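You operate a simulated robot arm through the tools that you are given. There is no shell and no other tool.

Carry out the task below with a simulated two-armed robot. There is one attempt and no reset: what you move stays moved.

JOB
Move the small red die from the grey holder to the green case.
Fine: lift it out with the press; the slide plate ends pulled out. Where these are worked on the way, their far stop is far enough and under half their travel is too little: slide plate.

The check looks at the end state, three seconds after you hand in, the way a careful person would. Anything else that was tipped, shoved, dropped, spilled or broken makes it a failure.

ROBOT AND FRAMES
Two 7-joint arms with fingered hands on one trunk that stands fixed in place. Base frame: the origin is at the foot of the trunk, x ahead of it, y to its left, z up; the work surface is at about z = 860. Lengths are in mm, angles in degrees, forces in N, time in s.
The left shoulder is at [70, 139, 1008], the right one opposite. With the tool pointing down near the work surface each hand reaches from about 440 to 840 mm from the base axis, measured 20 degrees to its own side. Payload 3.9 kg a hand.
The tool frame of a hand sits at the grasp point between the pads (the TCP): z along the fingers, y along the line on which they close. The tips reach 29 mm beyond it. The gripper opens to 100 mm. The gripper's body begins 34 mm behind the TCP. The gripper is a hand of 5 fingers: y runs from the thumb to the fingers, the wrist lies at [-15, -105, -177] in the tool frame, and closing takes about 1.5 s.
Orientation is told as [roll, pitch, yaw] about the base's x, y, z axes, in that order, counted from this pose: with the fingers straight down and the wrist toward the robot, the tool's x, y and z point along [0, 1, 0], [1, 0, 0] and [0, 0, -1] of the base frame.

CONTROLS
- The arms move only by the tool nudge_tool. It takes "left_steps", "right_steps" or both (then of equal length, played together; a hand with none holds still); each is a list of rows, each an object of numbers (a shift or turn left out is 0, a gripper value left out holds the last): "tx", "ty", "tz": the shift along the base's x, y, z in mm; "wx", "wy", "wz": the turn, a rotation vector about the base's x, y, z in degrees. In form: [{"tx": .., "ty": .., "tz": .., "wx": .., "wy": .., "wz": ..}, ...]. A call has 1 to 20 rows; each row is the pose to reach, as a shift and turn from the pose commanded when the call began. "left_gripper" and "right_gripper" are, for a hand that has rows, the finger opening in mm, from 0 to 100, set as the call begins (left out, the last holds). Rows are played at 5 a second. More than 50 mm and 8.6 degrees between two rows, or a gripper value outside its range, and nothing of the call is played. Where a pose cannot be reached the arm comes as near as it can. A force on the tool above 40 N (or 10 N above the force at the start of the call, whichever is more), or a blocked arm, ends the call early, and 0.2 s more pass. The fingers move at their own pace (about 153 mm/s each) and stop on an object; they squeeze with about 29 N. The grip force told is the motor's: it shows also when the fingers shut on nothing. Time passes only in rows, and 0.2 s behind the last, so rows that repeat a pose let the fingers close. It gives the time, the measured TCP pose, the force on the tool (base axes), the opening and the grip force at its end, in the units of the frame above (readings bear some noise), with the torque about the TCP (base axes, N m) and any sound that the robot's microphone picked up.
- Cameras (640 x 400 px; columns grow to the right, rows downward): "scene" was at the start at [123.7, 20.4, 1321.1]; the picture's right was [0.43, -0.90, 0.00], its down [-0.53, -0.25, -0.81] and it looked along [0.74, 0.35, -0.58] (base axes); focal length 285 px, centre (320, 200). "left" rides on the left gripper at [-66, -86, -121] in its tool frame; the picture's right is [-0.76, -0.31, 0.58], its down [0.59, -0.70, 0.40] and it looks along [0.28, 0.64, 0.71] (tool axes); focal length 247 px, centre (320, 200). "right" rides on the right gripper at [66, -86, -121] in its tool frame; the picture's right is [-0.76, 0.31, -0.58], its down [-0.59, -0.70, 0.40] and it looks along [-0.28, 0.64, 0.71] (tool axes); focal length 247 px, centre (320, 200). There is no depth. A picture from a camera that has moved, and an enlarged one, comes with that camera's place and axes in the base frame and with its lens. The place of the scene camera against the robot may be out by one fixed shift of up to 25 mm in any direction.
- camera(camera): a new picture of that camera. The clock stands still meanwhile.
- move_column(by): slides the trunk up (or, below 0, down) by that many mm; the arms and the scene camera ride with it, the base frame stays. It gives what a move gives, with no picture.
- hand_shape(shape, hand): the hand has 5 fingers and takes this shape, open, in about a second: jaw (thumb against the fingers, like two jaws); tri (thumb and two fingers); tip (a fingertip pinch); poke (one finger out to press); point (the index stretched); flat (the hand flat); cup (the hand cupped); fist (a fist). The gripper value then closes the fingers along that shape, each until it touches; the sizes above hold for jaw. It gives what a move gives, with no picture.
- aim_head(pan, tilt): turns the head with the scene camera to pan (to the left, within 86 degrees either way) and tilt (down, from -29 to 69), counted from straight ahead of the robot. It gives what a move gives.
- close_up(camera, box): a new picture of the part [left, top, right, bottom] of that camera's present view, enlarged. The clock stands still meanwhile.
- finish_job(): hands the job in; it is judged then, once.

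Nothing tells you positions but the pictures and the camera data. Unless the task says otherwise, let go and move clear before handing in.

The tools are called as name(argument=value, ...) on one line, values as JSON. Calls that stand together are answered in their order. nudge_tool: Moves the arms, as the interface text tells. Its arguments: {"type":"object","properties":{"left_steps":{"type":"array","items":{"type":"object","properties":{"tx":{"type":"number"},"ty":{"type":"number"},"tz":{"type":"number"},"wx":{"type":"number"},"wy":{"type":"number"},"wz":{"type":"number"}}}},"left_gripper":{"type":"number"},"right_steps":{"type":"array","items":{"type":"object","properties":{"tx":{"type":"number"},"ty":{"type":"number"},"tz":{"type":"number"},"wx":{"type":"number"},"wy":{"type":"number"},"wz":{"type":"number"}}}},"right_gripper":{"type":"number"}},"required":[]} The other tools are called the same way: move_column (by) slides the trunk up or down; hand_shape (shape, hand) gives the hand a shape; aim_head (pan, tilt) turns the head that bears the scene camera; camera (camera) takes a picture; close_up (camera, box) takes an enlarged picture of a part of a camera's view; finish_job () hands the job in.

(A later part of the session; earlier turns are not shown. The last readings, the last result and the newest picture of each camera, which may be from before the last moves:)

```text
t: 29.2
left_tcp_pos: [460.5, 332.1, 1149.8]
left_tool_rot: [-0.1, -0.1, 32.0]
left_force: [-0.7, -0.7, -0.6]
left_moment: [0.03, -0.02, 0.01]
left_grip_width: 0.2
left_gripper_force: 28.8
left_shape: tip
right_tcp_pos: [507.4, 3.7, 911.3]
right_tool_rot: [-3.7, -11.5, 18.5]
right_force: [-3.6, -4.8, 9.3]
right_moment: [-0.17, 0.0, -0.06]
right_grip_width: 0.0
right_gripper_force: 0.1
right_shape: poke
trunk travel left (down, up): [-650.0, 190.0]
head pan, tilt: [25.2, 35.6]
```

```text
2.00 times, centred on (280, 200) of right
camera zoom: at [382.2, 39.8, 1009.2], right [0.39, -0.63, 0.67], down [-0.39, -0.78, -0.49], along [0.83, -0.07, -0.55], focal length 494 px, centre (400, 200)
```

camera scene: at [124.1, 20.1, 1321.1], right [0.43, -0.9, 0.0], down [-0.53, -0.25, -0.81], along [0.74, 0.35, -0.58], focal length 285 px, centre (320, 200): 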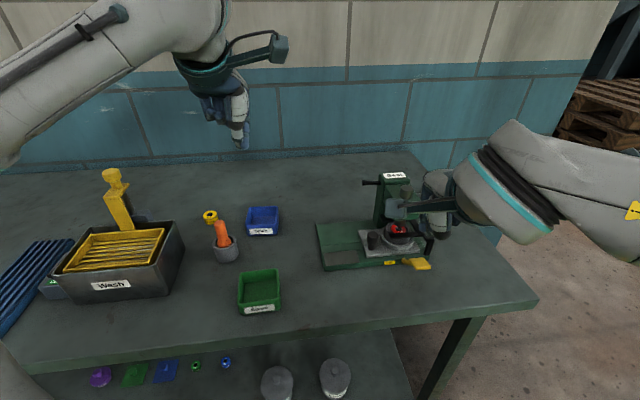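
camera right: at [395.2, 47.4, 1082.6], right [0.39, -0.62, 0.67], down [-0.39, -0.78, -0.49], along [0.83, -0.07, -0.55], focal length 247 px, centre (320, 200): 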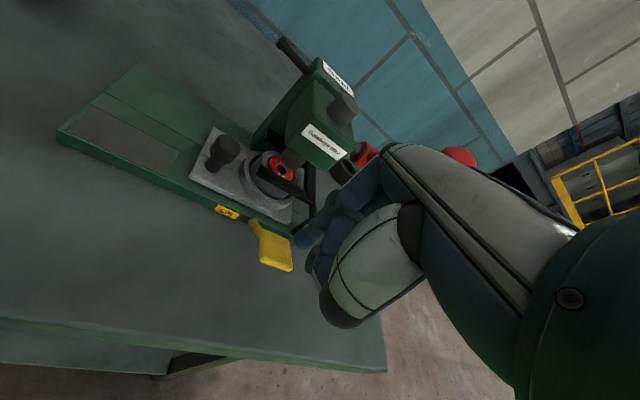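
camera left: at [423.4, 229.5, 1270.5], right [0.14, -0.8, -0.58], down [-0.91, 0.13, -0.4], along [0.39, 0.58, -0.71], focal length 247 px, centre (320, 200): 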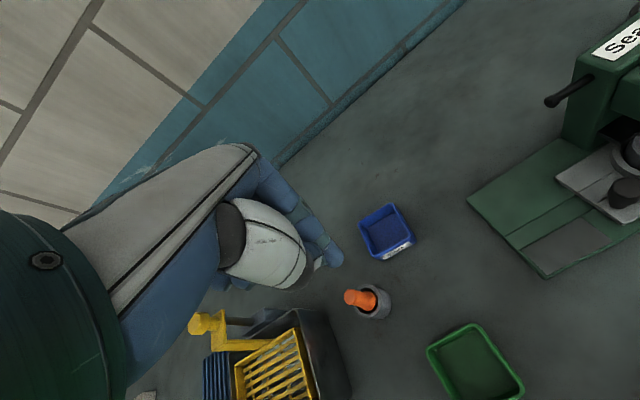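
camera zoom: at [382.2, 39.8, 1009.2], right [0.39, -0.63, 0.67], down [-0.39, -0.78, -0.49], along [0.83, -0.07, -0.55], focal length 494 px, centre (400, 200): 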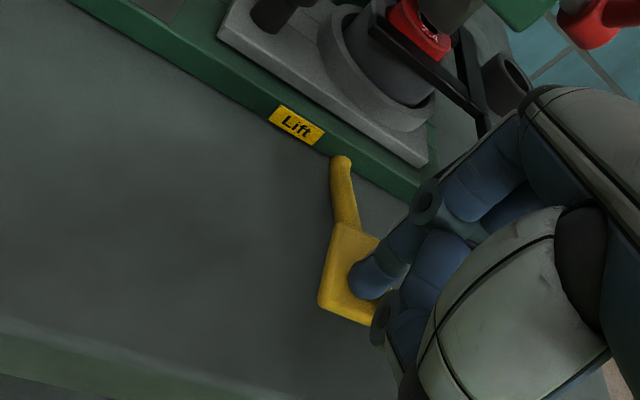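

It is rising well with low force. I'll press a few more millimetres to see whether the lever reaches its stop.

nudge_tool(right_steps=[{"tx": -0.3, "ty": -0.2, "tz": -3}, {"tx": -0.6, "ty": -0.4, "tz": -6}, {"tx": -0.6, "ty": -0.4, "tz": -6}])

close_up(camera="scene", box=[380, 200, 430, 250])

close_up(camera="right", box=[270, 50, 350, 130])

close_up(camera="left", box=[540, 60, 640, 220])

```text
t: 30.0
left_tcp_pos: [460.6, 331.8, 1150.0]
left_tool_rot: [0.0, -0.1, 32.1]
left_force: [-0.1, 0.3, 0.3]
left_moment: [0.03, 0.01, 0.01]
left_grip_width: 0.0
left_gripper_force: 28.4
left_shape: tip
right_tcp_pos: [506.5, 3.7, 905.5]
right_tool_rot: [-3.8, -11.5, 18.4]
right_force: [-3.1, -4.3, 11.5]
right_moment: [-0.2, 0.01, -0.07]
right_grip_width: 0.3
right_gripper_force: 0.0
right_shape: poke
trunk travel left (down, up): [-650.0, 190.0]
head pan, tilt: [25.2, 35.6]
```

```text
8.00 times, centred on (405, 225) of scene
camera zoom: at [121.9, 19.6, 1321.3], right [0.43, -0.9, 0.0], down [-0.53, -0.25, -0.81], along [0.74, 0.35, -0.58], focal length 2282 px, centre (-360, 0)
```

zoom: 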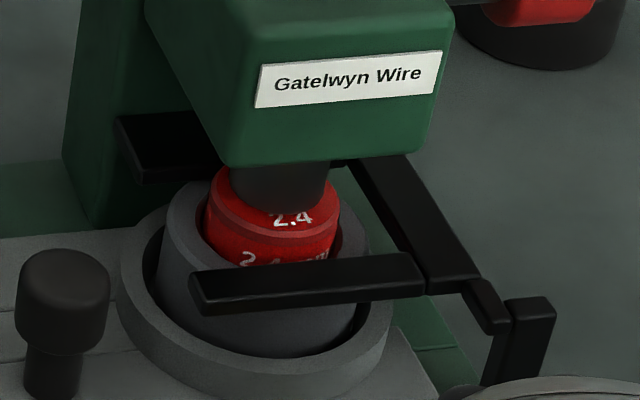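

```text
5.00 times, centred on (310, 90) of right
camera zoom: at [381.7, 39.6, 1003.7], right [0.39, -0.63, 0.67], down [-0.39, -0.78, -0.49], along [0.83, -0.07, -0.55], focal length 1235 px, centre (370, 750)
```

zoom: 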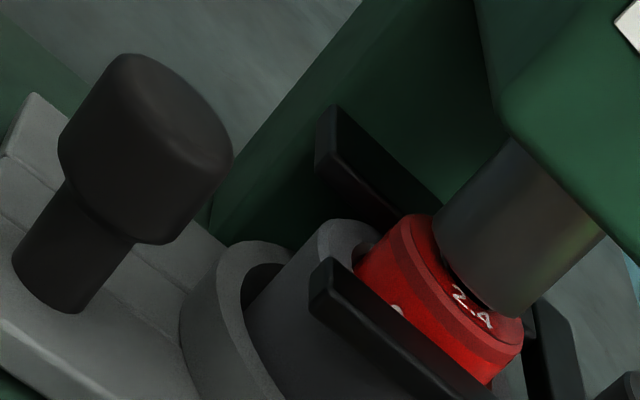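

```text
2.50 times, centred on (590, 140) of left
camera zoom: at [421.3, 229.0, 1271.3], right [0.14, -0.8, -0.58], down [-0.91, 0.13, -0.4], along [0.4, 0.58, -0.71], focal length 617 px, centre (-355, 350)
```

zoom: 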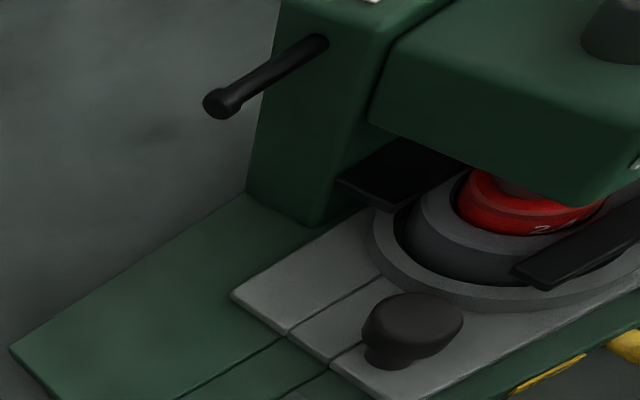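

The die now stands about 15 mm proud and is close under the ram, so I won't push further. I'll release the lever slowly and see whether the die stays up.

nudge_tool(right_steps=[{"tz": 5}, {"tz": 10}, {"tz": 15}, {"tz": 20}, {"tz": 20}])

close_up(camera="scene", box=[380, 200, 430, 250])

close_up(camera="right", box=[190, 70, 370, 290])

```text
t: 31.2
left_tcp_pos: [461.9, 332.1, 1148.9]
left_tool_rot: [0.1, 0.0, 32.0]
left_force: [-0.2, 0.0, -0.2]
left_moment: [-0.02, -0.03, 0.02]
left_grip_width: 0.0
left_gripper_force: 29.2
left_shape: tip
right_tcp_pos: [508.0, 3.7, 926.0]
right_tool_rot: [-3.8, -11.3, 18.4]
right_force: [1.0, 0.0, 1.0]
right_moment: [-0.02, -0.03, 0.01]
right_grip_width: 0.0
right_gripper_force: 0.1
right_shape: poke
trunk travel left (down, up): [-650.0, 190.0]
head pan, tilt: [25.2, 35.6]
```

```text
8.00 times, centred on (405, 225) of scene
camera zoom: at [123.6, 20.4, 1321.1], right [0.43, -0.9, 0.0], down [-0.53, -0.25, -0.81], along [0.74, 0.35, -0.58], focal length 2282 px, centre (-360, 0)
```

zoom: 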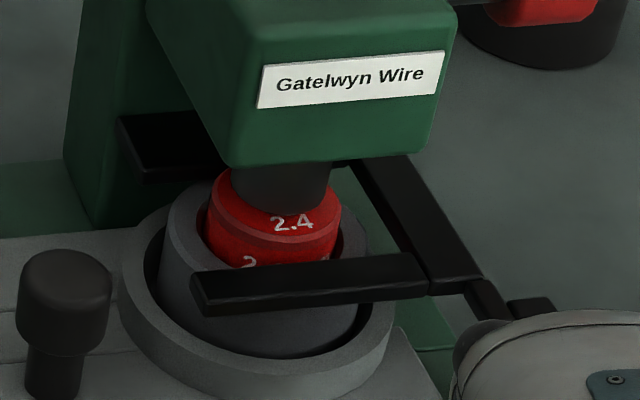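

```text
1.82 times, centred on (280, 180) of right
camera zoom: at [382.7, 39.1, 1022.9], right [0.39, -0.62, 0.67], down [-0.39, -0.78, -0.49], along [0.83, -0.07, -0.55], focal length 449 px, centre (393, 236)
```

zoom: 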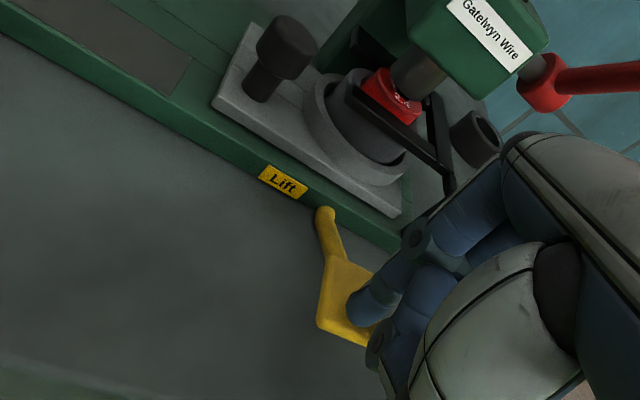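

The die stayed almost fully up. I'll lift the finger clear of the lever and check again.

nudge_tool(right_steps=[{"tz": 10}, {"tz": 20}, {"tz": 35}, {"tz": 50}, {"tx": -15, "ty": -20, "tz": 70}, {"tx": -25, "ty": -50, "tz": 95}, {"tx": -30, "ty": -85, "tz": 120}, {"tx": -35, "ty": -120, "tz": 145}])

close_up(camera="scene", box=[380, 200, 430, 250])

close_up(camera="right", box=[100, 40, 340, 290])

camera(camera="scene")

```text
t: 33.0
left_tcp_pos: [460.3, 331.3, 1149.1]
left_tool_rot: [-0.1, -0.1, 32.1]
left_force: [-0.1, 0.0, -0.4]
left_moment: [-0.02, -0.01, 0.02]
left_grip_width: 0.0
left_gripper_force: 28.9
left_shape: tip
right_tcp_pos: [469.7, -116.6, 1071.8]
right_tool_rot: [-3.8, -11.4, 18.4]
right_force: [0.1, 0.0, 0.3]
right_moment: [0.03, -0.04, 0.01]
right_grip_width: 0.1
right_gripper_force: 0.1
right_shape: poke
trunk travel left (down, up): [-650.0, 190.0]
head pan, tilt: [25.2, 35.6]
```

```text
8.00 times, centred on (405, 225) of scene
camera zoom: at [122.7, 19.0, 1321.3], right [0.43, -0.9, 0.0], down [-0.53, -0.25, -0.81], along [0.74, 0.35, -0.58], focal length 2282 px, centre (-360, 0)
```

zoom: 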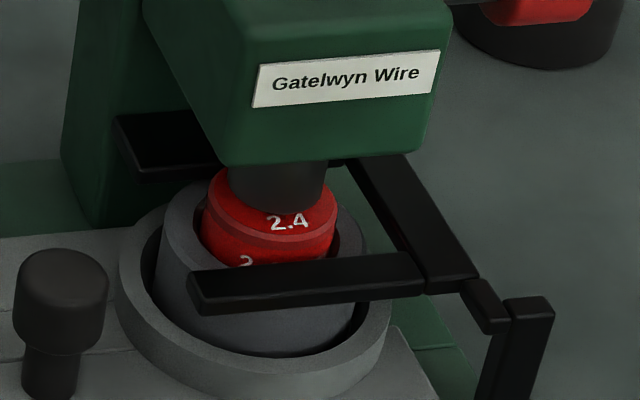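

```text
1.60 times, centred on (220, 165) of right
camera zoom: at [344.8, -81.3, 1169.2], right [0.4, -0.63, 0.67], down [-0.39, -0.78, -0.49], along [0.83, -0.07, -0.55], focal length 395 px, centre (480, 256)
```

zoom: 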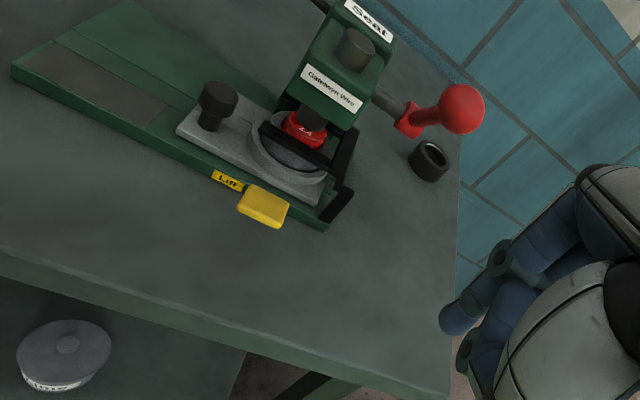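

```text
taken
camera scene: at [122.7, 19.0, 1321.3], right [0.43, -0.9, 0.0], down [-0.53, -0.25, -0.81], along [0.74, 0.35, -0.58], focal length 285 px, centre (320, 200)
```

scene: 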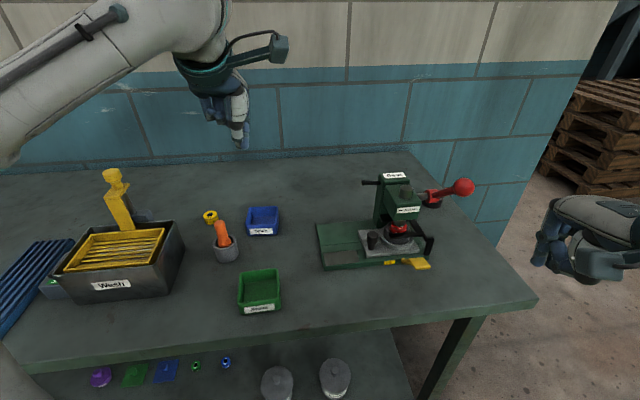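

The die stays proud on friction and the lever has sprung back. Now I'll pull the plate out again, starting by bringing the left hand, pinch open, above the knob at about (571, 122).

nudge_tool(left_steps=[{"tx": 18, "ty": -35, "tz": -5}, {"tx": 36, "ty": -70, "tz": -15}, {"tx": 54, "ty": -105, "tz": -35}, {"tx": 72, "ty": -140, "tz": -60}, {"tx": 90, "ty": -172, "tz": -90}, {"tx": 104, "ty": -198, "tz": -125}, {"tx": 110, "ty": -209, "tz": -160}, {"tx": 110, "ty": -209, "tz": -180}], left_gripper=70)

camera(camera="left")

camera(camera="right")

```text
t: 34.8
left_tcp_pos: [570.1, 122.2, 968.3]
left_tool_rot: [-0.1, 0.0, 32.0]
left_force: [0.1, -0.2, 0.4]
left_moment: [-0.03, -0.02, 0.0]
left_grip_width: 69.5
left_gripper_force: 0.1
left_shape: tip
right_tcp_pos: [470.5, -116.5, 1071.0]
right_tool_rot: [-3.7, -11.4, 18.5]
right_force: [-1.5, -0.7, -0.1]
right_moment: [-0.02, 0.0, -0.01]
right_grip_width: 0.0
right_gripper_force: 0.1
right_shape: poke
trunk travel left (down, up): [-650.0, 190.0]
head pan, tilt: [25.2, 35.6]
```

```text
taken
camera left: at [532.0, 18.2, 1089.5], right [0.14, -0.81, -0.58], down [-0.91, 0.13, -0.4], along [0.39, 0.58, -0.71], focal length 247 px, centre (320, 200)
```

left: 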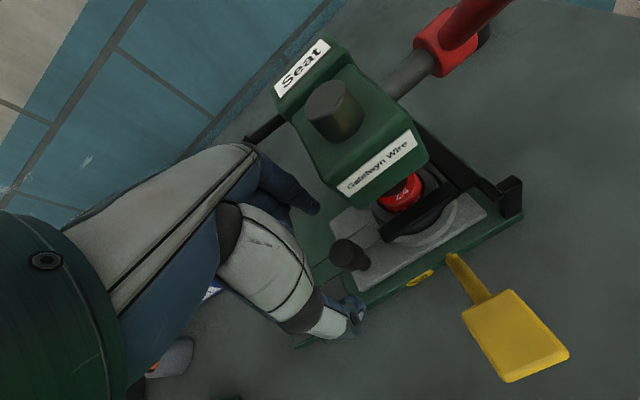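

```text
taken
camera right: at [346.1, -80.1, 1168.9], right [0.39, -0.63, 0.67], down [-0.39, -0.78, -0.49], along [0.83, -0.07, -0.55], focal length 247 px, centre (320, 200)
```

right: 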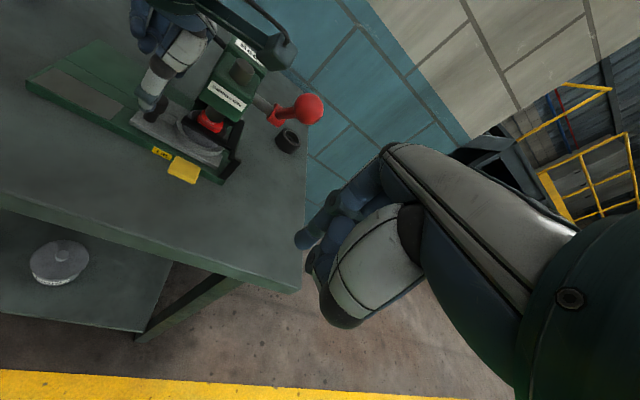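

The arm is untilted at this height. The knob is about 4 mm further along the slide, so I'll correct and descend to about z = 926 to see how the arm behaves there.

nudge_tool(left_steps=[{"tx": 2, "ty": -3, "tz": -10}, {"tx": 2, "ty": -3, "tz": -20}, {"tx": 2, "ty": -3, "tz": -30}, {"tx": 2, "ty": -3, "tz": -40}, {"tx": 2, "ty": -3, "tz": -44}])

close_up(camera="left", box=[220, 120, 460, 360])

close_up(camera="right", box=[80, 20, 260, 200])

```text
t: 36.0
left_tcp_pos: [573.8, 117.9, 924.0]
left_tool_rot: [0.0, -0.1, 32.0]
left_force: [-0.4, -0.2, -1.2]
left_moment: [0.04, 0.02, -0.02]
left_grip_width: 69.6
left_gripper_force: 0.0
left_shape: tip
right_tcp_pos: [470.0, -116.3, 1070.8]
right_tool_rot: [-3.8, -11.5, 18.4]
right_force: [0.4, -0.3, 0.1]
right_moment: [0.01, -0.01, 0.02]
right_grip_width: 0.0
right_gripper_force: 0.2
right_shape: poke
trunk travel left (down, up): [-650.0, 190.0]
head pan, tilt: [25.2, 35.6]
```

```text
1.67 times, centred on (340, 240) of left
camera zoom: at [534.7, 16.2, 1045.6], right [0.14, -0.8, -0.58], down [-0.91, 0.13, -0.4], along [0.39, 0.58, -0.71], focal length 412 px, centre (287, 133)
```

zoom: 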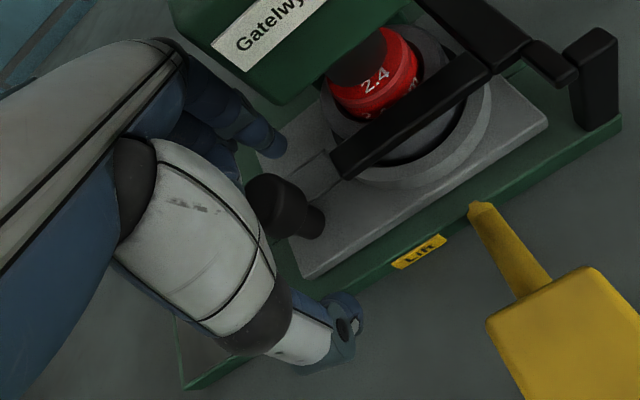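

```text
2.22 times, centred on (170, 110) of right
camera zoom: at [346.0, -79.9, 1168.9], right [0.39, -0.62, 0.67], down [-0.39, -0.78, -0.49], along [0.83, -0.07, -0.55], focal length 549 px, centre (653, 400)
```

zoom: 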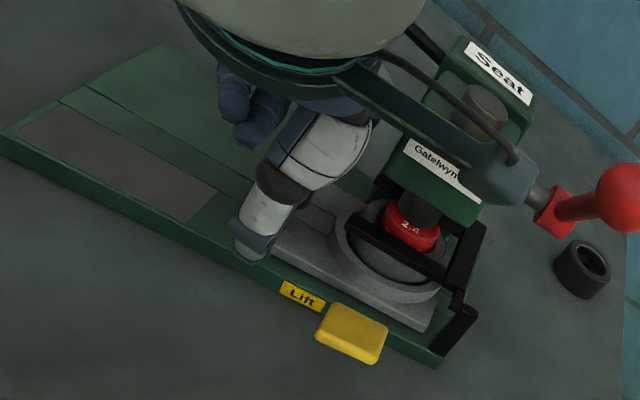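

There is no tilt this time and the knob is centred between the fingertips, so I'll close on it.

nudge_tool(left_steps=[{"tx": 1, "ty": -1, "tz": -2}, {"tx": 1, "ty": -1, "tz": -2}, {"tx": 1, "ty": -1, "tz": -2}, {"tx": 1, "ty": -1, "tz": -2}, {"tx": 1, "ty": -1, "tz": -2}, {"tx": 1, "ty": -1, "tz": -2}], left_gripper=5)

close_up(camera="left", box=[220, 120, 460, 360])

```text
t: 37.4
left_tcp_pos: [574.4, 116.8, 919.3]
left_tool_rot: [0.1, 0.1, 32.0]
left_force: [3.5, -0.9, -9.0]
left_moment: [0.02, -0.07, -0.05]
left_grip_width: 17.8
left_gripper_force: 28.9
left_shape: tip
right_tcp_pos: [472.0, -116.3, 1070.1]
right_tool_rot: [-3.8, -11.3, 18.5]
right_force: [0.7, -0.3, 1.5]
right_moment: [-0.01, 0.0, 0.02]
right_grip_width: 0.0
right_gripper_force: 0.1
right_shape: poke
trunk travel left (down, up): [-650.0, 190.0]
head pan, tilt: [25.2, 35.6]
```

```text
1.67 times, centred on (340, 240) of left
camera zoom: at [536.7, 15.0, 1041.8], right [0.14, -0.8, -0.58], down [-0.91, 0.13, -0.4], along [0.39, 0.58, -0.71], focal length 412 px, centre (287, 133)
```

zoom: 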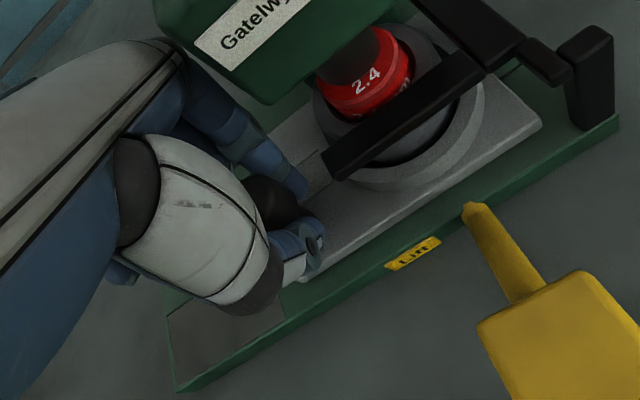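

It is gripped again at 17.8 mm. I'll pull outward slowly, 20 mm first, watching the die pass under the ram.

nudge_tool(left_steps=[{"tx": -2.2, "ty": 3.4}, {"tx": -4.3, "ty": 6.7}, {"tx": -6.5, "ty": 10.1}, {"tx": -8.6, "ty": 13.5}, {"tx": -10.8, "ty": 16.8}])

close_up(camera="left", box=[220, 60, 500, 340])

close_up(camera="right", box=[80, 20, 260, 200])

```text
t: 38.6
left_tcp_pos: [563.9, 135.8, 920.1]
left_tool_rot: [-0.7, 0.7, 32.3]
left_force: [-1.1, -0.7, -10.7]
left_moment: [-0.04, -0.02, 0.0]
left_grip_width: 17.8
left_gripper_force: 28.3
left_shape: tip
right_tcp_pos: [471.9, -115.2, 1071.2]
right_tool_rot: [-3.9, -11.3, 18.4]
right_force: [0.9, 0.9, 0.2]
right_moment: [0.01, -0.01, -0.01]
right_grip_width: 0.1
right_gripper_force: 0.0
right_shape: poke
trunk travel left (down, up): [-650.0, 190.0]
head pan, tilt: [25.2, 35.6]
```

```text
1.43 times, centred on (360, 200) of left
camera zoom: at [526.3, 35.0, 1043.4], right [0.14, -0.81, -0.56], down [-0.91, 0.12, -0.4], along [0.39, 0.57, -0.72], focal length 353 px, centre (263, 200)
```

zoom: 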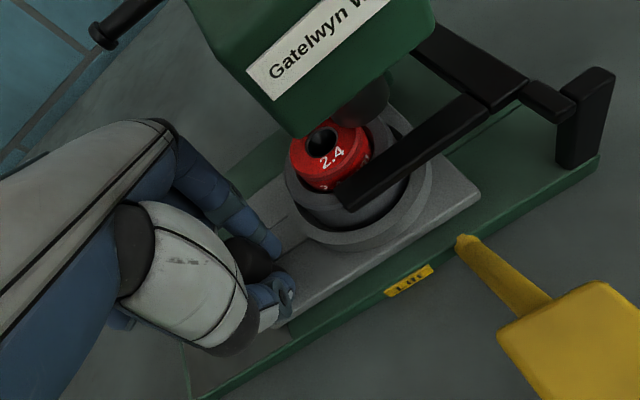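

```text
2.22 times, centred on (170, 110) of right
camera zoom: at [347.2, -79.5, 1168.5], right [0.4, -0.62, 0.67], down [-0.39, -0.78, -0.49], along [0.83, -0.07, -0.55], focal length 549 px, centre (653, 400)
```

zoom: 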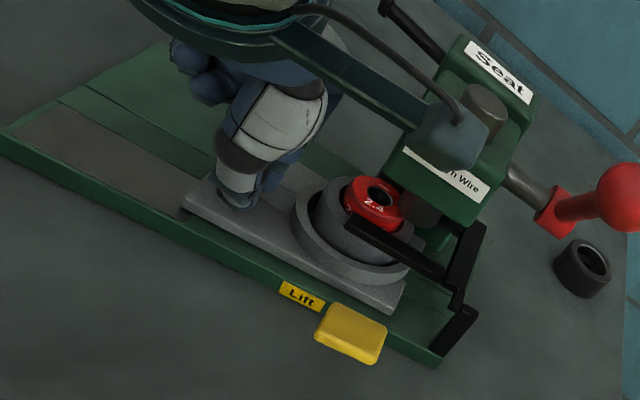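

The die clears the ram and comes out standing proud. I'll keep pulling to the outer end.

nudge_tool(left_steps=[{"tx": -2.7, "ty": 4.2}, {"tx": -5.4, "ty": 8.4}, {"tx": -8.1, "ty": 12.6}, {"tx": -10.8, "ty": 16.8}, {"tx": -13.5, "ty": 21}, {"tx": -16.2, "ty": 25.2}, {"tx": -18.9, "ty": 29.4}, {"tx": -21.6, "ty": 33.6}, {"tx": -24.3, "ty": 37.8}, {"tx": -27, "ty": 42}, {"tx": -29.7, "ty": 46.2}, {"tx": -32.4, "ty": 50.4}])

camera(camera="left")

close_up(camera="right", box=[0, 20, 240, 200])

```text
t: 41.2
left_tcp_pos: [531.6, 183.9, 919.6]
left_tool_rot: [0.1, 0.0, 31.9]
left_force: [0.5, 1.1, -10.5]
left_moment: [-0.01, -0.06, -0.01]
left_grip_width: 17.7
left_gripper_force: 29.2
left_shape: tip
right_tcp_pos: [472.0, -114.3, 1071.4]
right_tool_rot: [-3.8, -11.4, 18.4]
right_force: [0.3, -0.2, -0.3]
right_moment: [-0.01, 0.02, 0.02]
right_grip_width: 0.0
right_gripper_force: 0.0
right_shape: poke
trunk travel left (down, up): [-650.0, 190.0]
head pan, tilt: [25.2, 35.6]
```

```text
taken
camera left: at [493.2, 81.6, 1041.3], right [0.14, -0.8, -0.58], down [-0.91, 0.13, -0.4], along [0.39, 0.58, -0.71], focal length 247 px, centre (320, 200)
```

left: 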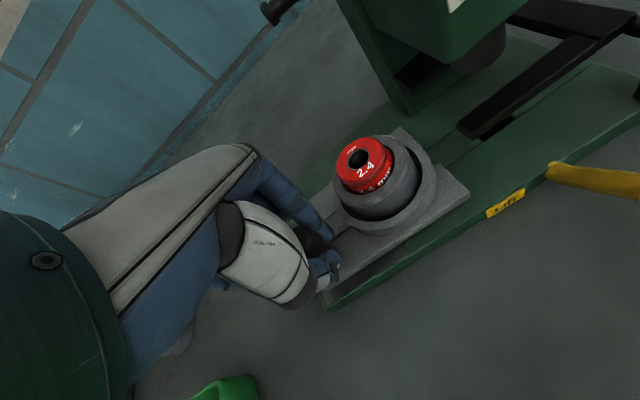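

```text
2.22 times, centred on (120, 110) of right
camera zoom: at [347.0, -78.9, 1168.6], right [0.4, -0.62, 0.67], down [-0.39, -0.78, -0.49], along [0.83, -0.07, -0.55], focal length 549 px, centre (764, 400)
```

zoom: 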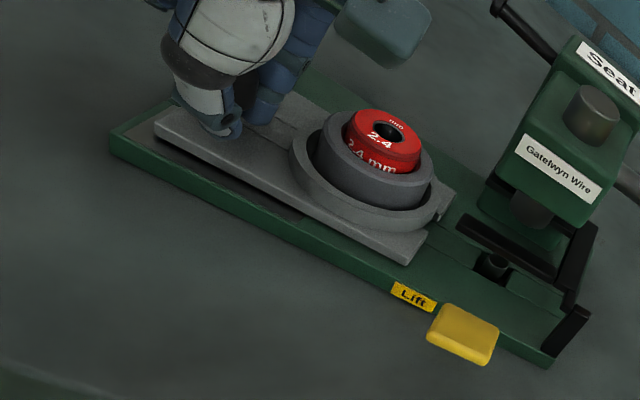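

About 11 mm remain to the original position. I'll pull gently until the outer stop.

nudge_tool(left_steps=[{"tx": -1.6, "ty": 2.5}, {"tx": -3.2, "ty": 5}, {"tx": -4.8, "ty": 7.5}, {"tx": -5.9, "ty": 9.2}])

nudge_tool(left_steps=[{"tx": -1.1, "ty": 1.7}, {"tx": -2.2, "ty": 3.4}])

camera(camera="left")

close_up(camera="right", box=[0, 20, 240, 200])

```text
t: 42.2
left_tcp_pos: [527.4, 191.6, 920.3]
left_tool_rot: [0.0, 0.2, 31.9]
left_force: [2.9, -8.4, -14.1]
left_moment: [-0.13, -0.06, -0.09]
left_grip_width: 17.9
left_gripper_force: 28.8
left_shape: tip
right_tcp_pos: [472.8, -116.2, 1069.9]
right_tool_rot: [-3.7, -11.2, 18.5]
right_force: [0.0, -0.3, -0.1]
right_moment: [-0.01, -0.01, -0.01]
right_grip_width: 0.0
right_gripper_force: 0.2
right_shape: poke
trunk travel left (down, up): [-650.0, 190.0]
head pan, tilt: [25.2, 35.6]
```

```text
t: 42.8
left_tcp_pos: [527.0, 193.3, 919.6]
left_tool_rot: [0.0, 0.1, 31.9]
left_force: [10.7, -17.4, -15.0]
left_moment: [-0.25, -0.15, -0.2]
left_grip_width: 17.8
left_gripper_force: 28.8
left_shape: tip
right_tcp_pos: [475.2, -118.4, 1068.7]
right_tool_rot: [-3.5, -11.3, 18.3]
right_force: [-0.3, -0.6, -0.2]
right_moment: [0.01, 0.0, -0.04]
right_grip_width: 0.0
right_gripper_force: 0.1
right_shape: poke
trunk travel left (down, up): [-650.0, 190.0]
head pan, tilt: [25.2, 35.6]
```

```text
taken
camera left: at [487.8, 91.2, 1041.7], right [0.14, -0.81, -0.58], down [-0.91, 0.13, -0.4], along [0.39, 0.58, -0.71], focal length 247 px, centre (320, 200)
```

left: 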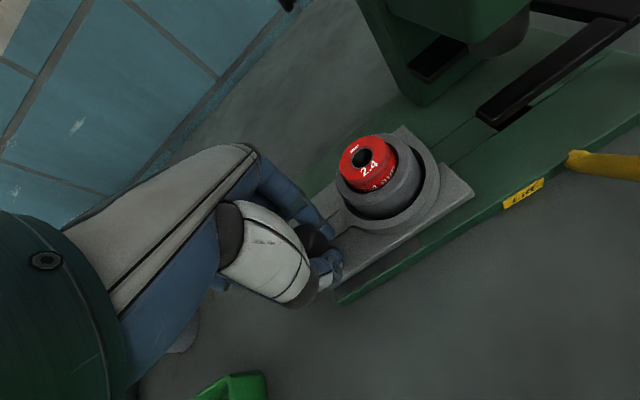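

```text
2.22 times, centred on (120, 110) of right
camera zoom: at [349.7, -82.6, 1167.5], right [0.4, -0.63, 0.67], down [-0.4, -0.78, -0.49], along [0.83, -0.07, -0.56], focal length 549 px, centre (764, 400)
```

zoom: 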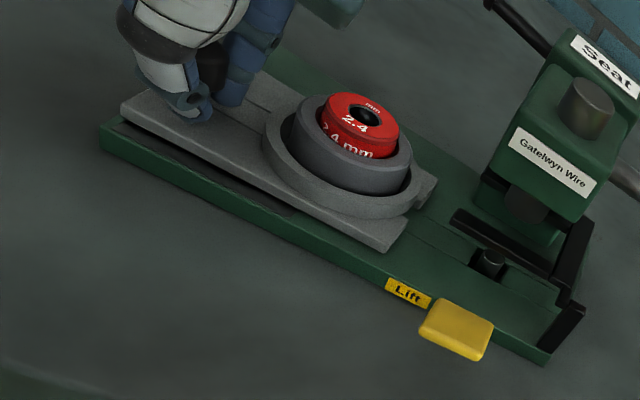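

The plate is on its outer stop with a 20 N reaction. I'll ease the strain, let go of the knob and rise clear.

nudge_tool(left_steps=[{"tx": 1.5, "ty": -2.5}, {"tx": 1.5, "ty": -2.5}])

nudge_tool(left_steps=[{}, {}, {}, {"tz": 15}, {"tz": 30}, {"tz": 60}, {"tz": 90}, {"tz": 110}], left_gripper=70)

camera(camera="left")

close_up(camera="scene", box=[310, 200, 390, 275])

close_up(camera="right", box=[0, 0, 240, 200])

```text
t: 43.4
left_tcp_pos: [526.7, 193.4, 919.5]
left_tool_rot: [0.1, 0.1, 32.1]
left_force: [9.8, -13.3, -9.6]
left_moment: [-0.17, -0.11, -0.17]
left_grip_width: 17.9
left_gripper_force: 29.0
left_shape: tip
right_tcp_pos: [473.7, -118.2, 1070.3]
right_tool_rot: [-3.6, -11.3, 18.4]
right_force: [0.2, -0.1, -0.4]
right_moment: [-0.02, -0.02, -0.02]
right_grip_width: 0.2
right_gripper_force: 0.1
right_shape: poke
trunk travel left (down, up): [-650.0, 190.0]
head pan, tilt: [25.2, 35.6]
```

```text
t: 45.2
left_tcp_pos: [521.4, 195.0, 1030.3]
left_tool_rot: [0.0, 0.0, 32.0]
left_force: [0.1, 0.3, 0.2]
left_moment: [0.02, 0.01, -0.04]
left_grip_width: 69.7
left_gripper_force: 0.1
left_shape: tip
right_tcp_pos: [469.8, -114.6, 1071.7]
right_tool_rot: [-3.8, -11.4, 18.4]
right_force: [0.6, 0.0, 0.4]
right_moment: [0.04, -0.02, 0.0]
right_grip_width: 0.0
right_gripper_force: 0.0
right_shape: poke
trunk travel left (down, up): [-650.0, 190.0]
head pan, tilt: [25.2, 35.6]
```

```text
taken
camera left: at [482.9, 92.5, 1152.4], right [0.14, -0.8, -0.58], down [-0.91, 0.13, -0.4], along [0.39, 0.58, -0.71], focal length 247 px, centre (320, 200)
```

left: 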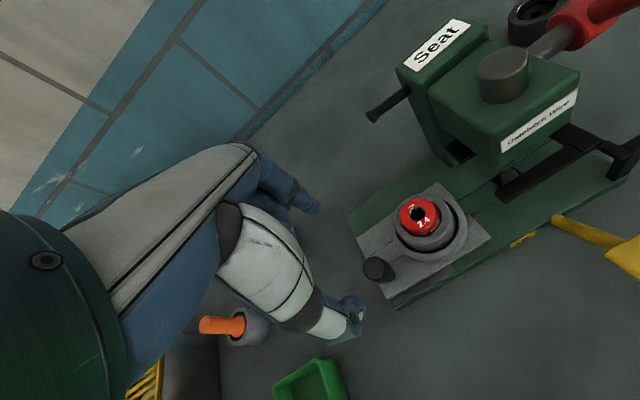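

```text
5.33 times, centred on (350, 238) of scene
camera zoom: at [123.5, 20.7, 1321.1], right [0.43, -0.9, 0.0], down [-0.53, -0.25, -0.81], along [0.74, 0.35, -0.58], focal length 1521 px, centre (160, 0)
```

zoom: 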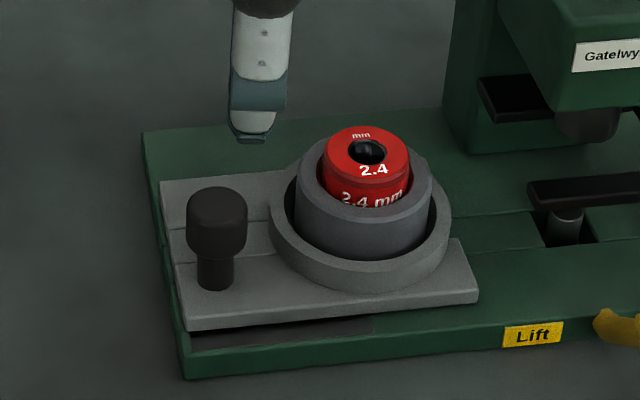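

```text
2.00 times, centred on (120, 100) of right
camera zoom: at [345.9, -79.6, 1169.0], right [0.39, -0.62, 0.67], down [-0.39, -0.78, -0.49], along [0.83, -0.07, -0.55], focal length 494 px, centre (720, 400)
```

zoom: 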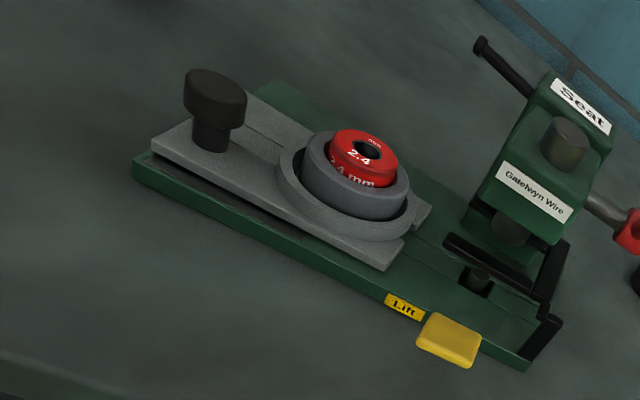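

The plate is fully pulled out and the die stands proud by about 13 mm at (576, 157), top near 929. I'll switch the left hand to the three-finger shape for a steadier hold and move toward the die.

hand_shape(hand="left", shape="tri")

nudge_tool(left_steps=[{"tx": 18, "ty": -13}, {"tx": 36, "ty": -26}, {"tx": 54, "ty": -38, "tz": -10}, {"tx": 54, "ty": -38, "tz": -20}], left_gripper=70)

camera(camera="left")

close_up(camera="right", box=[0, 0, 240, 200])

close_up(camera="scene", box=[290, 130, 450, 280])

```text
t: 46.1
left_tcp_pos: [521.6, 195.3, 1030.6]
left_tool_rot: [-0.1, -0.1, 32.0]
left_force: [0.4, 0.3, 0.6]
left_moment: [-0.02, 0.02, 0.03]
left_grip_width: 99.8
left_gripper_force: 0.1
left_shape: tri
right_tcp_pos: [471.2, -116.0, 1072.1]
right_tool_rot: [-3.9, -11.4, 18.5]
right_force: [-0.8, 0.8, -0.7]
right_moment: [0.01, 0.04, -0.01]
right_grip_width: 0.5
right_gripper_force: 0.0
right_shape: poke
trunk travel left (down, up): [-650.0, 190.0]
head pan, tilt: [25.2, 35.6]
```

```text
t: 47.1
left_tcp_pos: [576.4, 154.8, 1012.4]
left_tool_rot: [-0.1, 0.0, 32.0]
left_force: [-0.2, 0.4, 0.3]
left_moment: [0.02, -0.01, 0.0]
left_grip_width: 70.6
left_gripper_force: 0.0
left_shape: tri
right_tcp_pos: [471.3, -116.2, 1070.5]
right_tool_rot: [-3.9, -11.4, 18.4]
right_force: [-0.1, 0.0, -0.5]
right_moment: [-0.03, 0.0, -0.01]
right_grip_width: 0.0
right_gripper_force: 0.1
right_shape: poke
trunk travel left (down, up): [-650.0, 190.0]
head pan, tilt: [25.2, 35.6]
```

```text
taken
camera left: at [538.2, 53.7, 1133.7], right [0.14, -0.81, -0.58], down [-0.91, 0.13, -0.4], along [0.39, 0.58, -0.71], focal length 247 px, centre (320, 200)
```

left: 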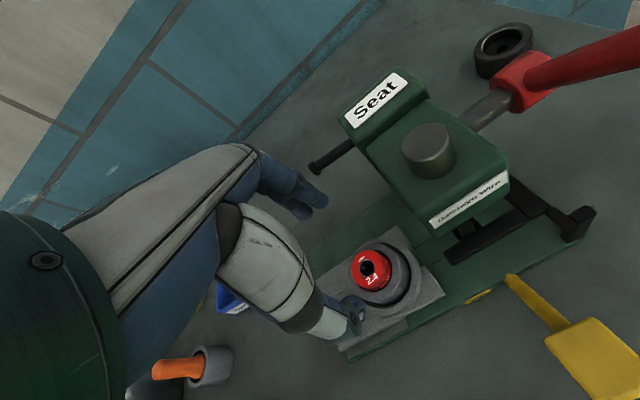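

```text
2.00 times, centred on (120, 100) of right
camera zoom: at [345.6, -79.4, 1169.1], right [0.39, -0.62, 0.67], down [-0.39, -0.78, -0.49], along [0.83, -0.07, -0.55], focal length 494 px, centre (720, 400)
```

zoom: 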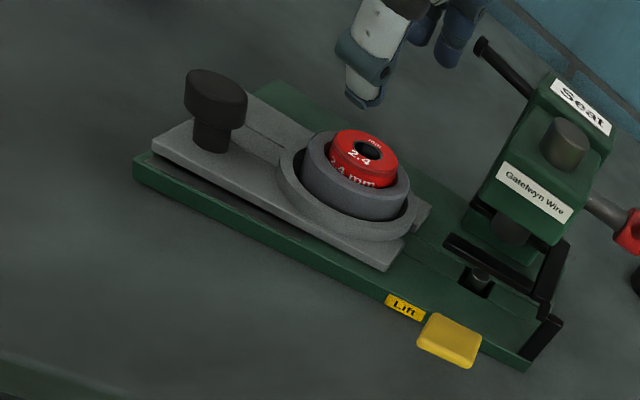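

```text
2.67 times, centred on (370, 205) of scene
camera zoom: at [123.2, 20.9, 1321.2], right [0.43, -0.9, 0.0], down [-0.53, -0.25, -0.81], along [0.74, 0.35, -0.58], focal length 760 px, centre (187, 187)
```

zoom: 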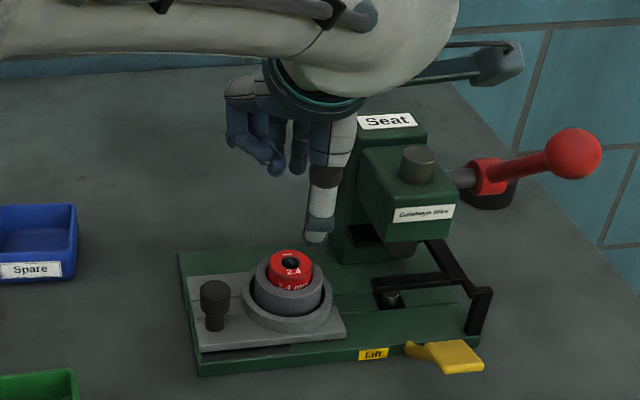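

The die is centred within about 3 mm under the hand. I'll lower until the tips are just above the holder rim and check.

nudge_tool(left_steps=[{"tx": -1, "ty": -0.5, "tz": -12}, {"tx": -2, "ty": -1, "tz": -24}, {"tx": -2, "ty": -1, "tz": -36}, {"tx": -2, "ty": -1, "tz": -48}, {"tx": -2, "ty": -1, "tz": -58}])

close_up(camera="left", box=[220, 120, 460, 360])

close_up(camera="right", box=[60, 0, 220, 120])

close_up(camera="scene", box=[310, 180, 410, 275])

```text
t: 48.3
left_tcp_pos: [576.2, 156.2, 952.7]
left_tool_rot: [-0.1, -0.1, 32.1]
left_force: [-0.2, 0.0, 0.7]
left_moment: [0.0, -0.01, -0.01]
left_grip_width: 70.3
left_gripper_force: 0.0
left_shape: tri
right_tcp_pos: [470.6, -116.2, 1071.9]
right_tool_rot: [-3.9, -11.3, 18.4]
right_force: [0.1, -0.6, -0.6]
right_moment: [0.01, 0.0, 0.02]
right_grip_width: 0.0
right_gripper_force: 0.1
right_shape: poke
trunk travel left (down, up): [-650.0, 190.0]
head pan, tilt: [25.2, 35.6]
```

```text
1.67 times, centred on (340, 240) of left
camera zoom: at [538.2, 54.0, 1074.7], right [0.14, -0.8, -0.58], down [-0.91, 0.13, -0.4], along [0.39, 0.58, -0.71], focal length 412 px, centre (287, 133)
```

zoom: 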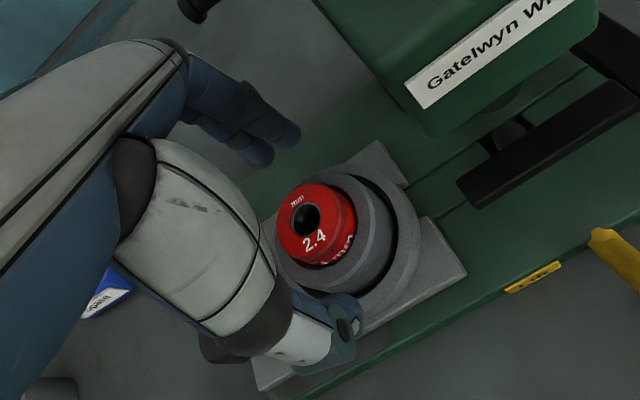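

```text
3.33 times, centred on (140, 60) of right
camera zoom: at [346.2, -79.8, 1168.9], right [0.39, -0.62, 0.67], down [-0.39, -0.78, -0.49], along [0.83, -0.07, -0.55], focal length 823 px, centre (920, 667)
```

zoom: 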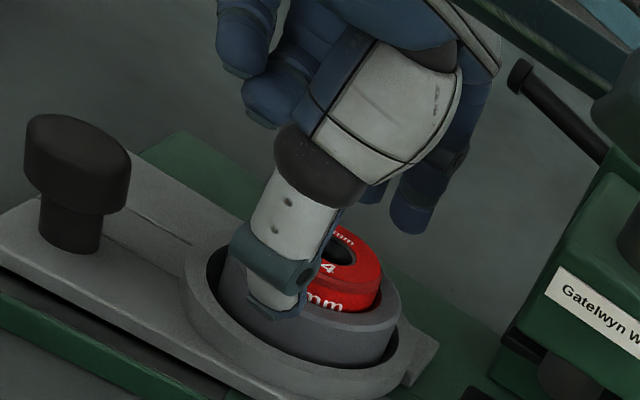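

```text
4.21 times, centred on (360, 228) of scene
camera zoom: at [123.9, 20.4, 1321.1], right [0.43, -0.9, 0.0], down [-0.53, -0.25, -0.81], along [0.74, 0.35, -0.58], focal length 1201 px, centre (152, 84)
```

zoom: 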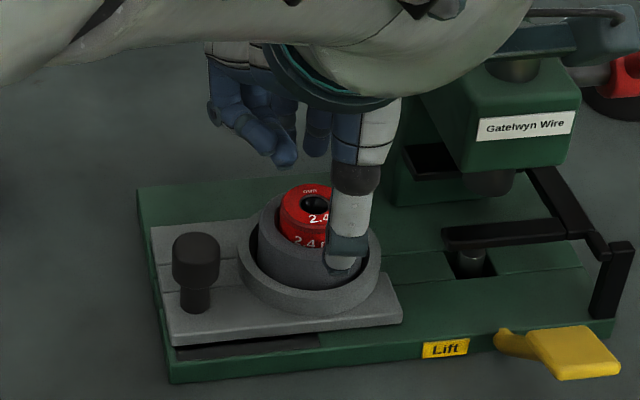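

The alignment is within a couple of millimetres. I'll measure how far the die stands proud of the rim before setting the grip height.

close_up(camera="scene", box=[340, 215, 380, 255])

close_up(camera="right", box=[110, 40, 180, 110])

close_up(camera="left", box=[300, 190, 400, 290])

```text
10.00 times, centred on (360, 235) of scene
camera zoom: at [123.9, 20.4, 1321.1], right [0.43, -0.9, 0.0], down [-0.53, -0.25, -0.81], along [0.74, 0.35, -0.58], focal length 2852 px, centre (-80, -150)
```

zoom: 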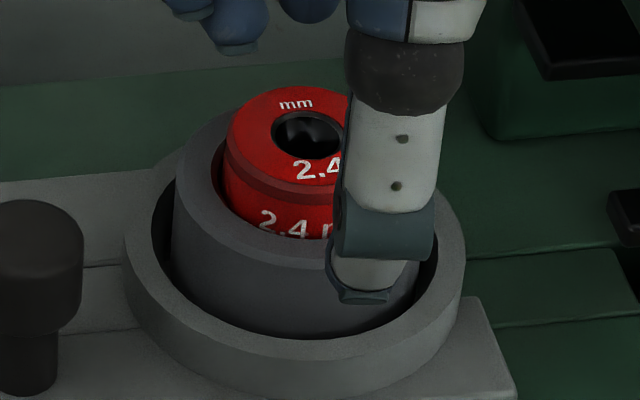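

```text
5.71 times, centred on (145, 75) of right
camera zoom: at [346.2, -79.8, 1168.9], right [0.39, -0.62, 0.67], down [-0.39, -0.78, -0.49], along [0.83, -0.07, -0.55], focal length 1411 px, centre (1320, 914)
```

zoom: 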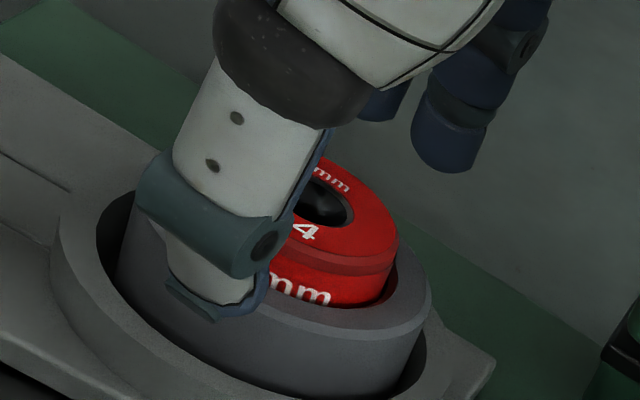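

```text
4.00 times, centred on (350, 240) of left
camera zoom: at [538.2, 54.0, 1074.7], right [0.14, -0.8, -0.58], down [-0.91, 0.13, -0.4], along [0.39, 0.58, -0.71], focal length 988 px, centre (200, 40)
```

zoom: 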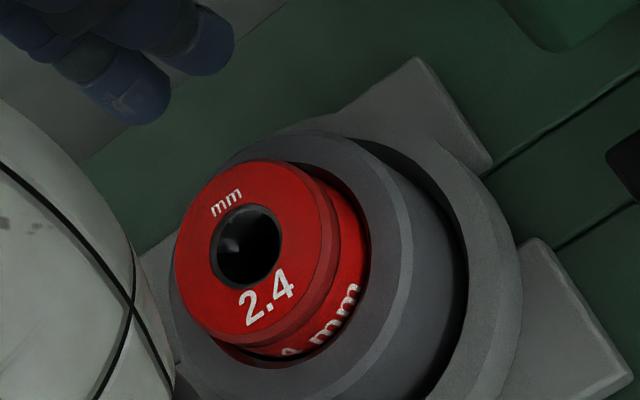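

The die stands about 13 mm proud, with the rim near 916. I'll lower 5 mm so the tips stay just above the rim, then close on the die.

nudge_tool(left_steps=[{"tz": -3}, {"tz": -5}, {"tz": -5}], left_gripper=55)

close_up(camera="left", box=[220, 120, 460, 360])

close_up(camera="right", box=[110, 40, 180, 110])

```text
t: 49.1
left_tcp_pos: [577.0, 156.1, 948.6]
left_tool_rot: [-0.1, 0.0, 32.0]
left_force: [-0.5, -0.5, 0.3]
left_moment: [0.05, -0.01, 0.0]
left_grip_width: 55.3
left_gripper_force: 0.1
left_shape: tri
right_tcp_pos: [470.7, -115.0, 1070.6]
right_tool_rot: [-3.8, -11.4, 18.4]
right_force: [-0.3, 0.2, -0.1]
right_moment: [-0.01, -0.01, 0.02]
right_grip_width: 0.0
right_gripper_force: 0.0
right_shape: poke
trunk travel left (down, up): [-650.0, 190.0]
head pan, tilt: [25.2, 35.6]
```

```text
1.67 times, centred on (340, 240) of left
camera zoom: at [538.6, 53.7, 1070.0], right [0.14, -0.8, -0.58], down [-0.91, 0.13, -0.4], along [0.39, 0.58, -0.71], focal length 412 px, centre (287, 133)
```

zoom: 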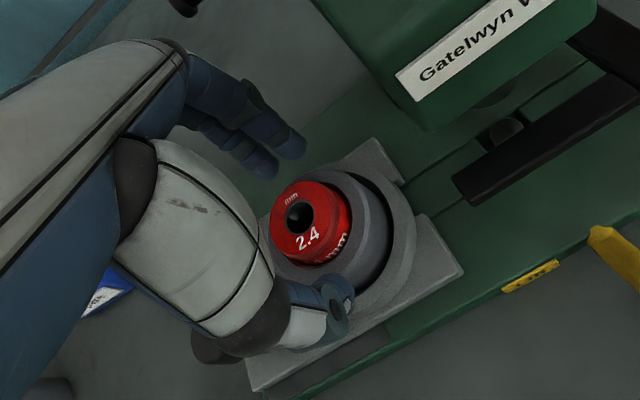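

```text
5.71 times, centred on (145, 75) of right
camera zoom: at [346.0, -79.8, 1168.9], right [0.39, -0.62, 0.67], down [-0.39, -0.78, -0.49], along [0.83, -0.07, -0.55], focal length 1411 px, centre (1320, 914)
```

zoom: 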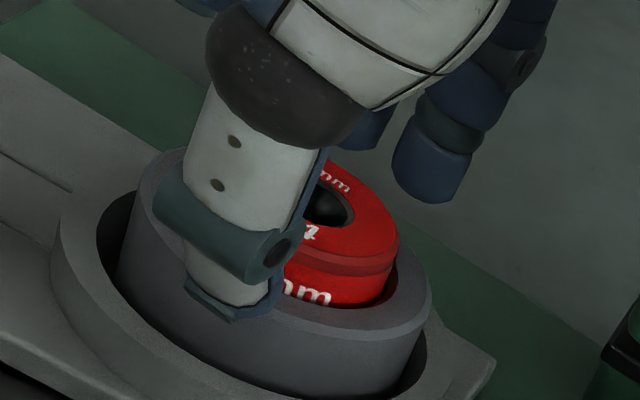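

The thumb tip sits just over the rim. I'll close on the die now.

nudge_tool(left_steps=[{}, {}, {}, {}, {}, {}, {}], left_gripper=25)

close_up(camera="left", box=[220, 120, 460, 360])

close_up(camera="right", box=[110, 40, 180, 110])

close_up(camera="scene", box=[340, 205, 390, 255])

```text
t: 50.7
left_tcp_pos: [576.4, 155.4, 947.9]
left_tool_rot: [0.0, 0.0, 31.9]
left_force: [-0.6, -1.2, 0.0]
left_moment: [0.0, 0.01, 0.05]
left_grip_width: 25.9
left_gripper_force: 28.7
left_shape: tri
right_tcp_pos: [471.8, -114.9, 1071.9]
right_tool_rot: [-3.8, -11.4, 18.4]
right_force: [0.6, -0.4, 0.5]
right_moment: [0.01, -0.03, -0.01]
right_grip_width: 0.1
right_gripper_force: 0.0
right_shape: poke
trunk travel left (down, up): [-650.0, 190.0]
head pan, tilt: [25.2, 35.6]
```

```text
1.67 times, centred on (340, 240) of left
camera zoom: at [538.5, 53.5, 1070.1], right [0.14, -0.8, -0.58], down [-0.91, 0.13, -0.4], along [0.39, 0.58, -0.71], focal length 412 px, centre (287, 133)
```

zoom: 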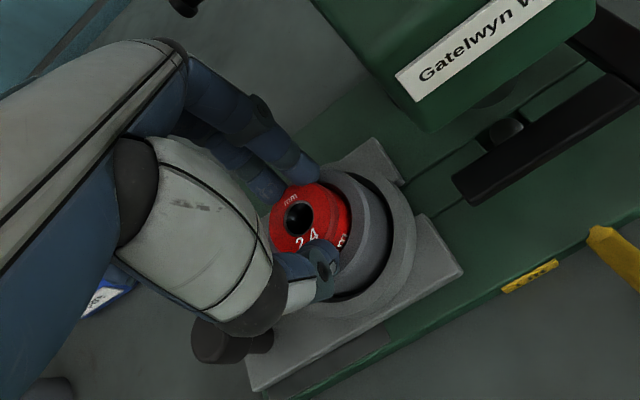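

```text
5.71 times, centred on (145, 75) of right
camera zoom: at [346.0, -80.0, 1169.0], right [0.39, -0.62, 0.67], down [-0.39, -0.78, -0.49], along [0.83, -0.07, -0.55], focal length 1411 px, centre (1320, 914)
```

zoom: 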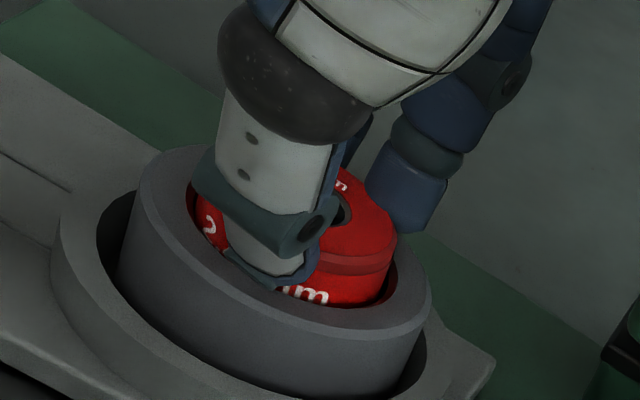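

```text
8.00 times, centred on (365, 230) of scene
camera zoom: at [123.6, 20.2, 1321.1], right [0.43, -0.9, 0.0], down [-0.53, -0.25, -0.81], along [0.74, 0.35, -0.58], focal length 2282 px, centre (-40, -40)
```

zoom: 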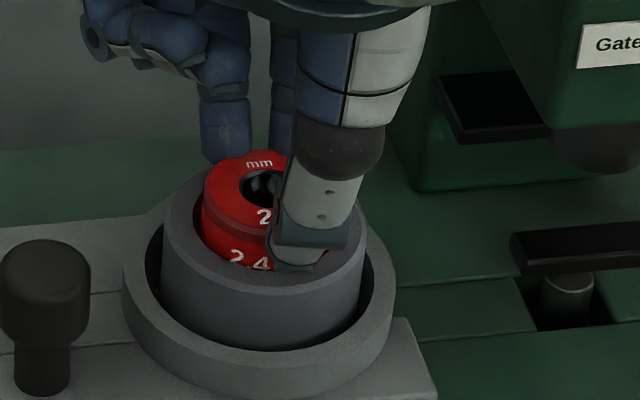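

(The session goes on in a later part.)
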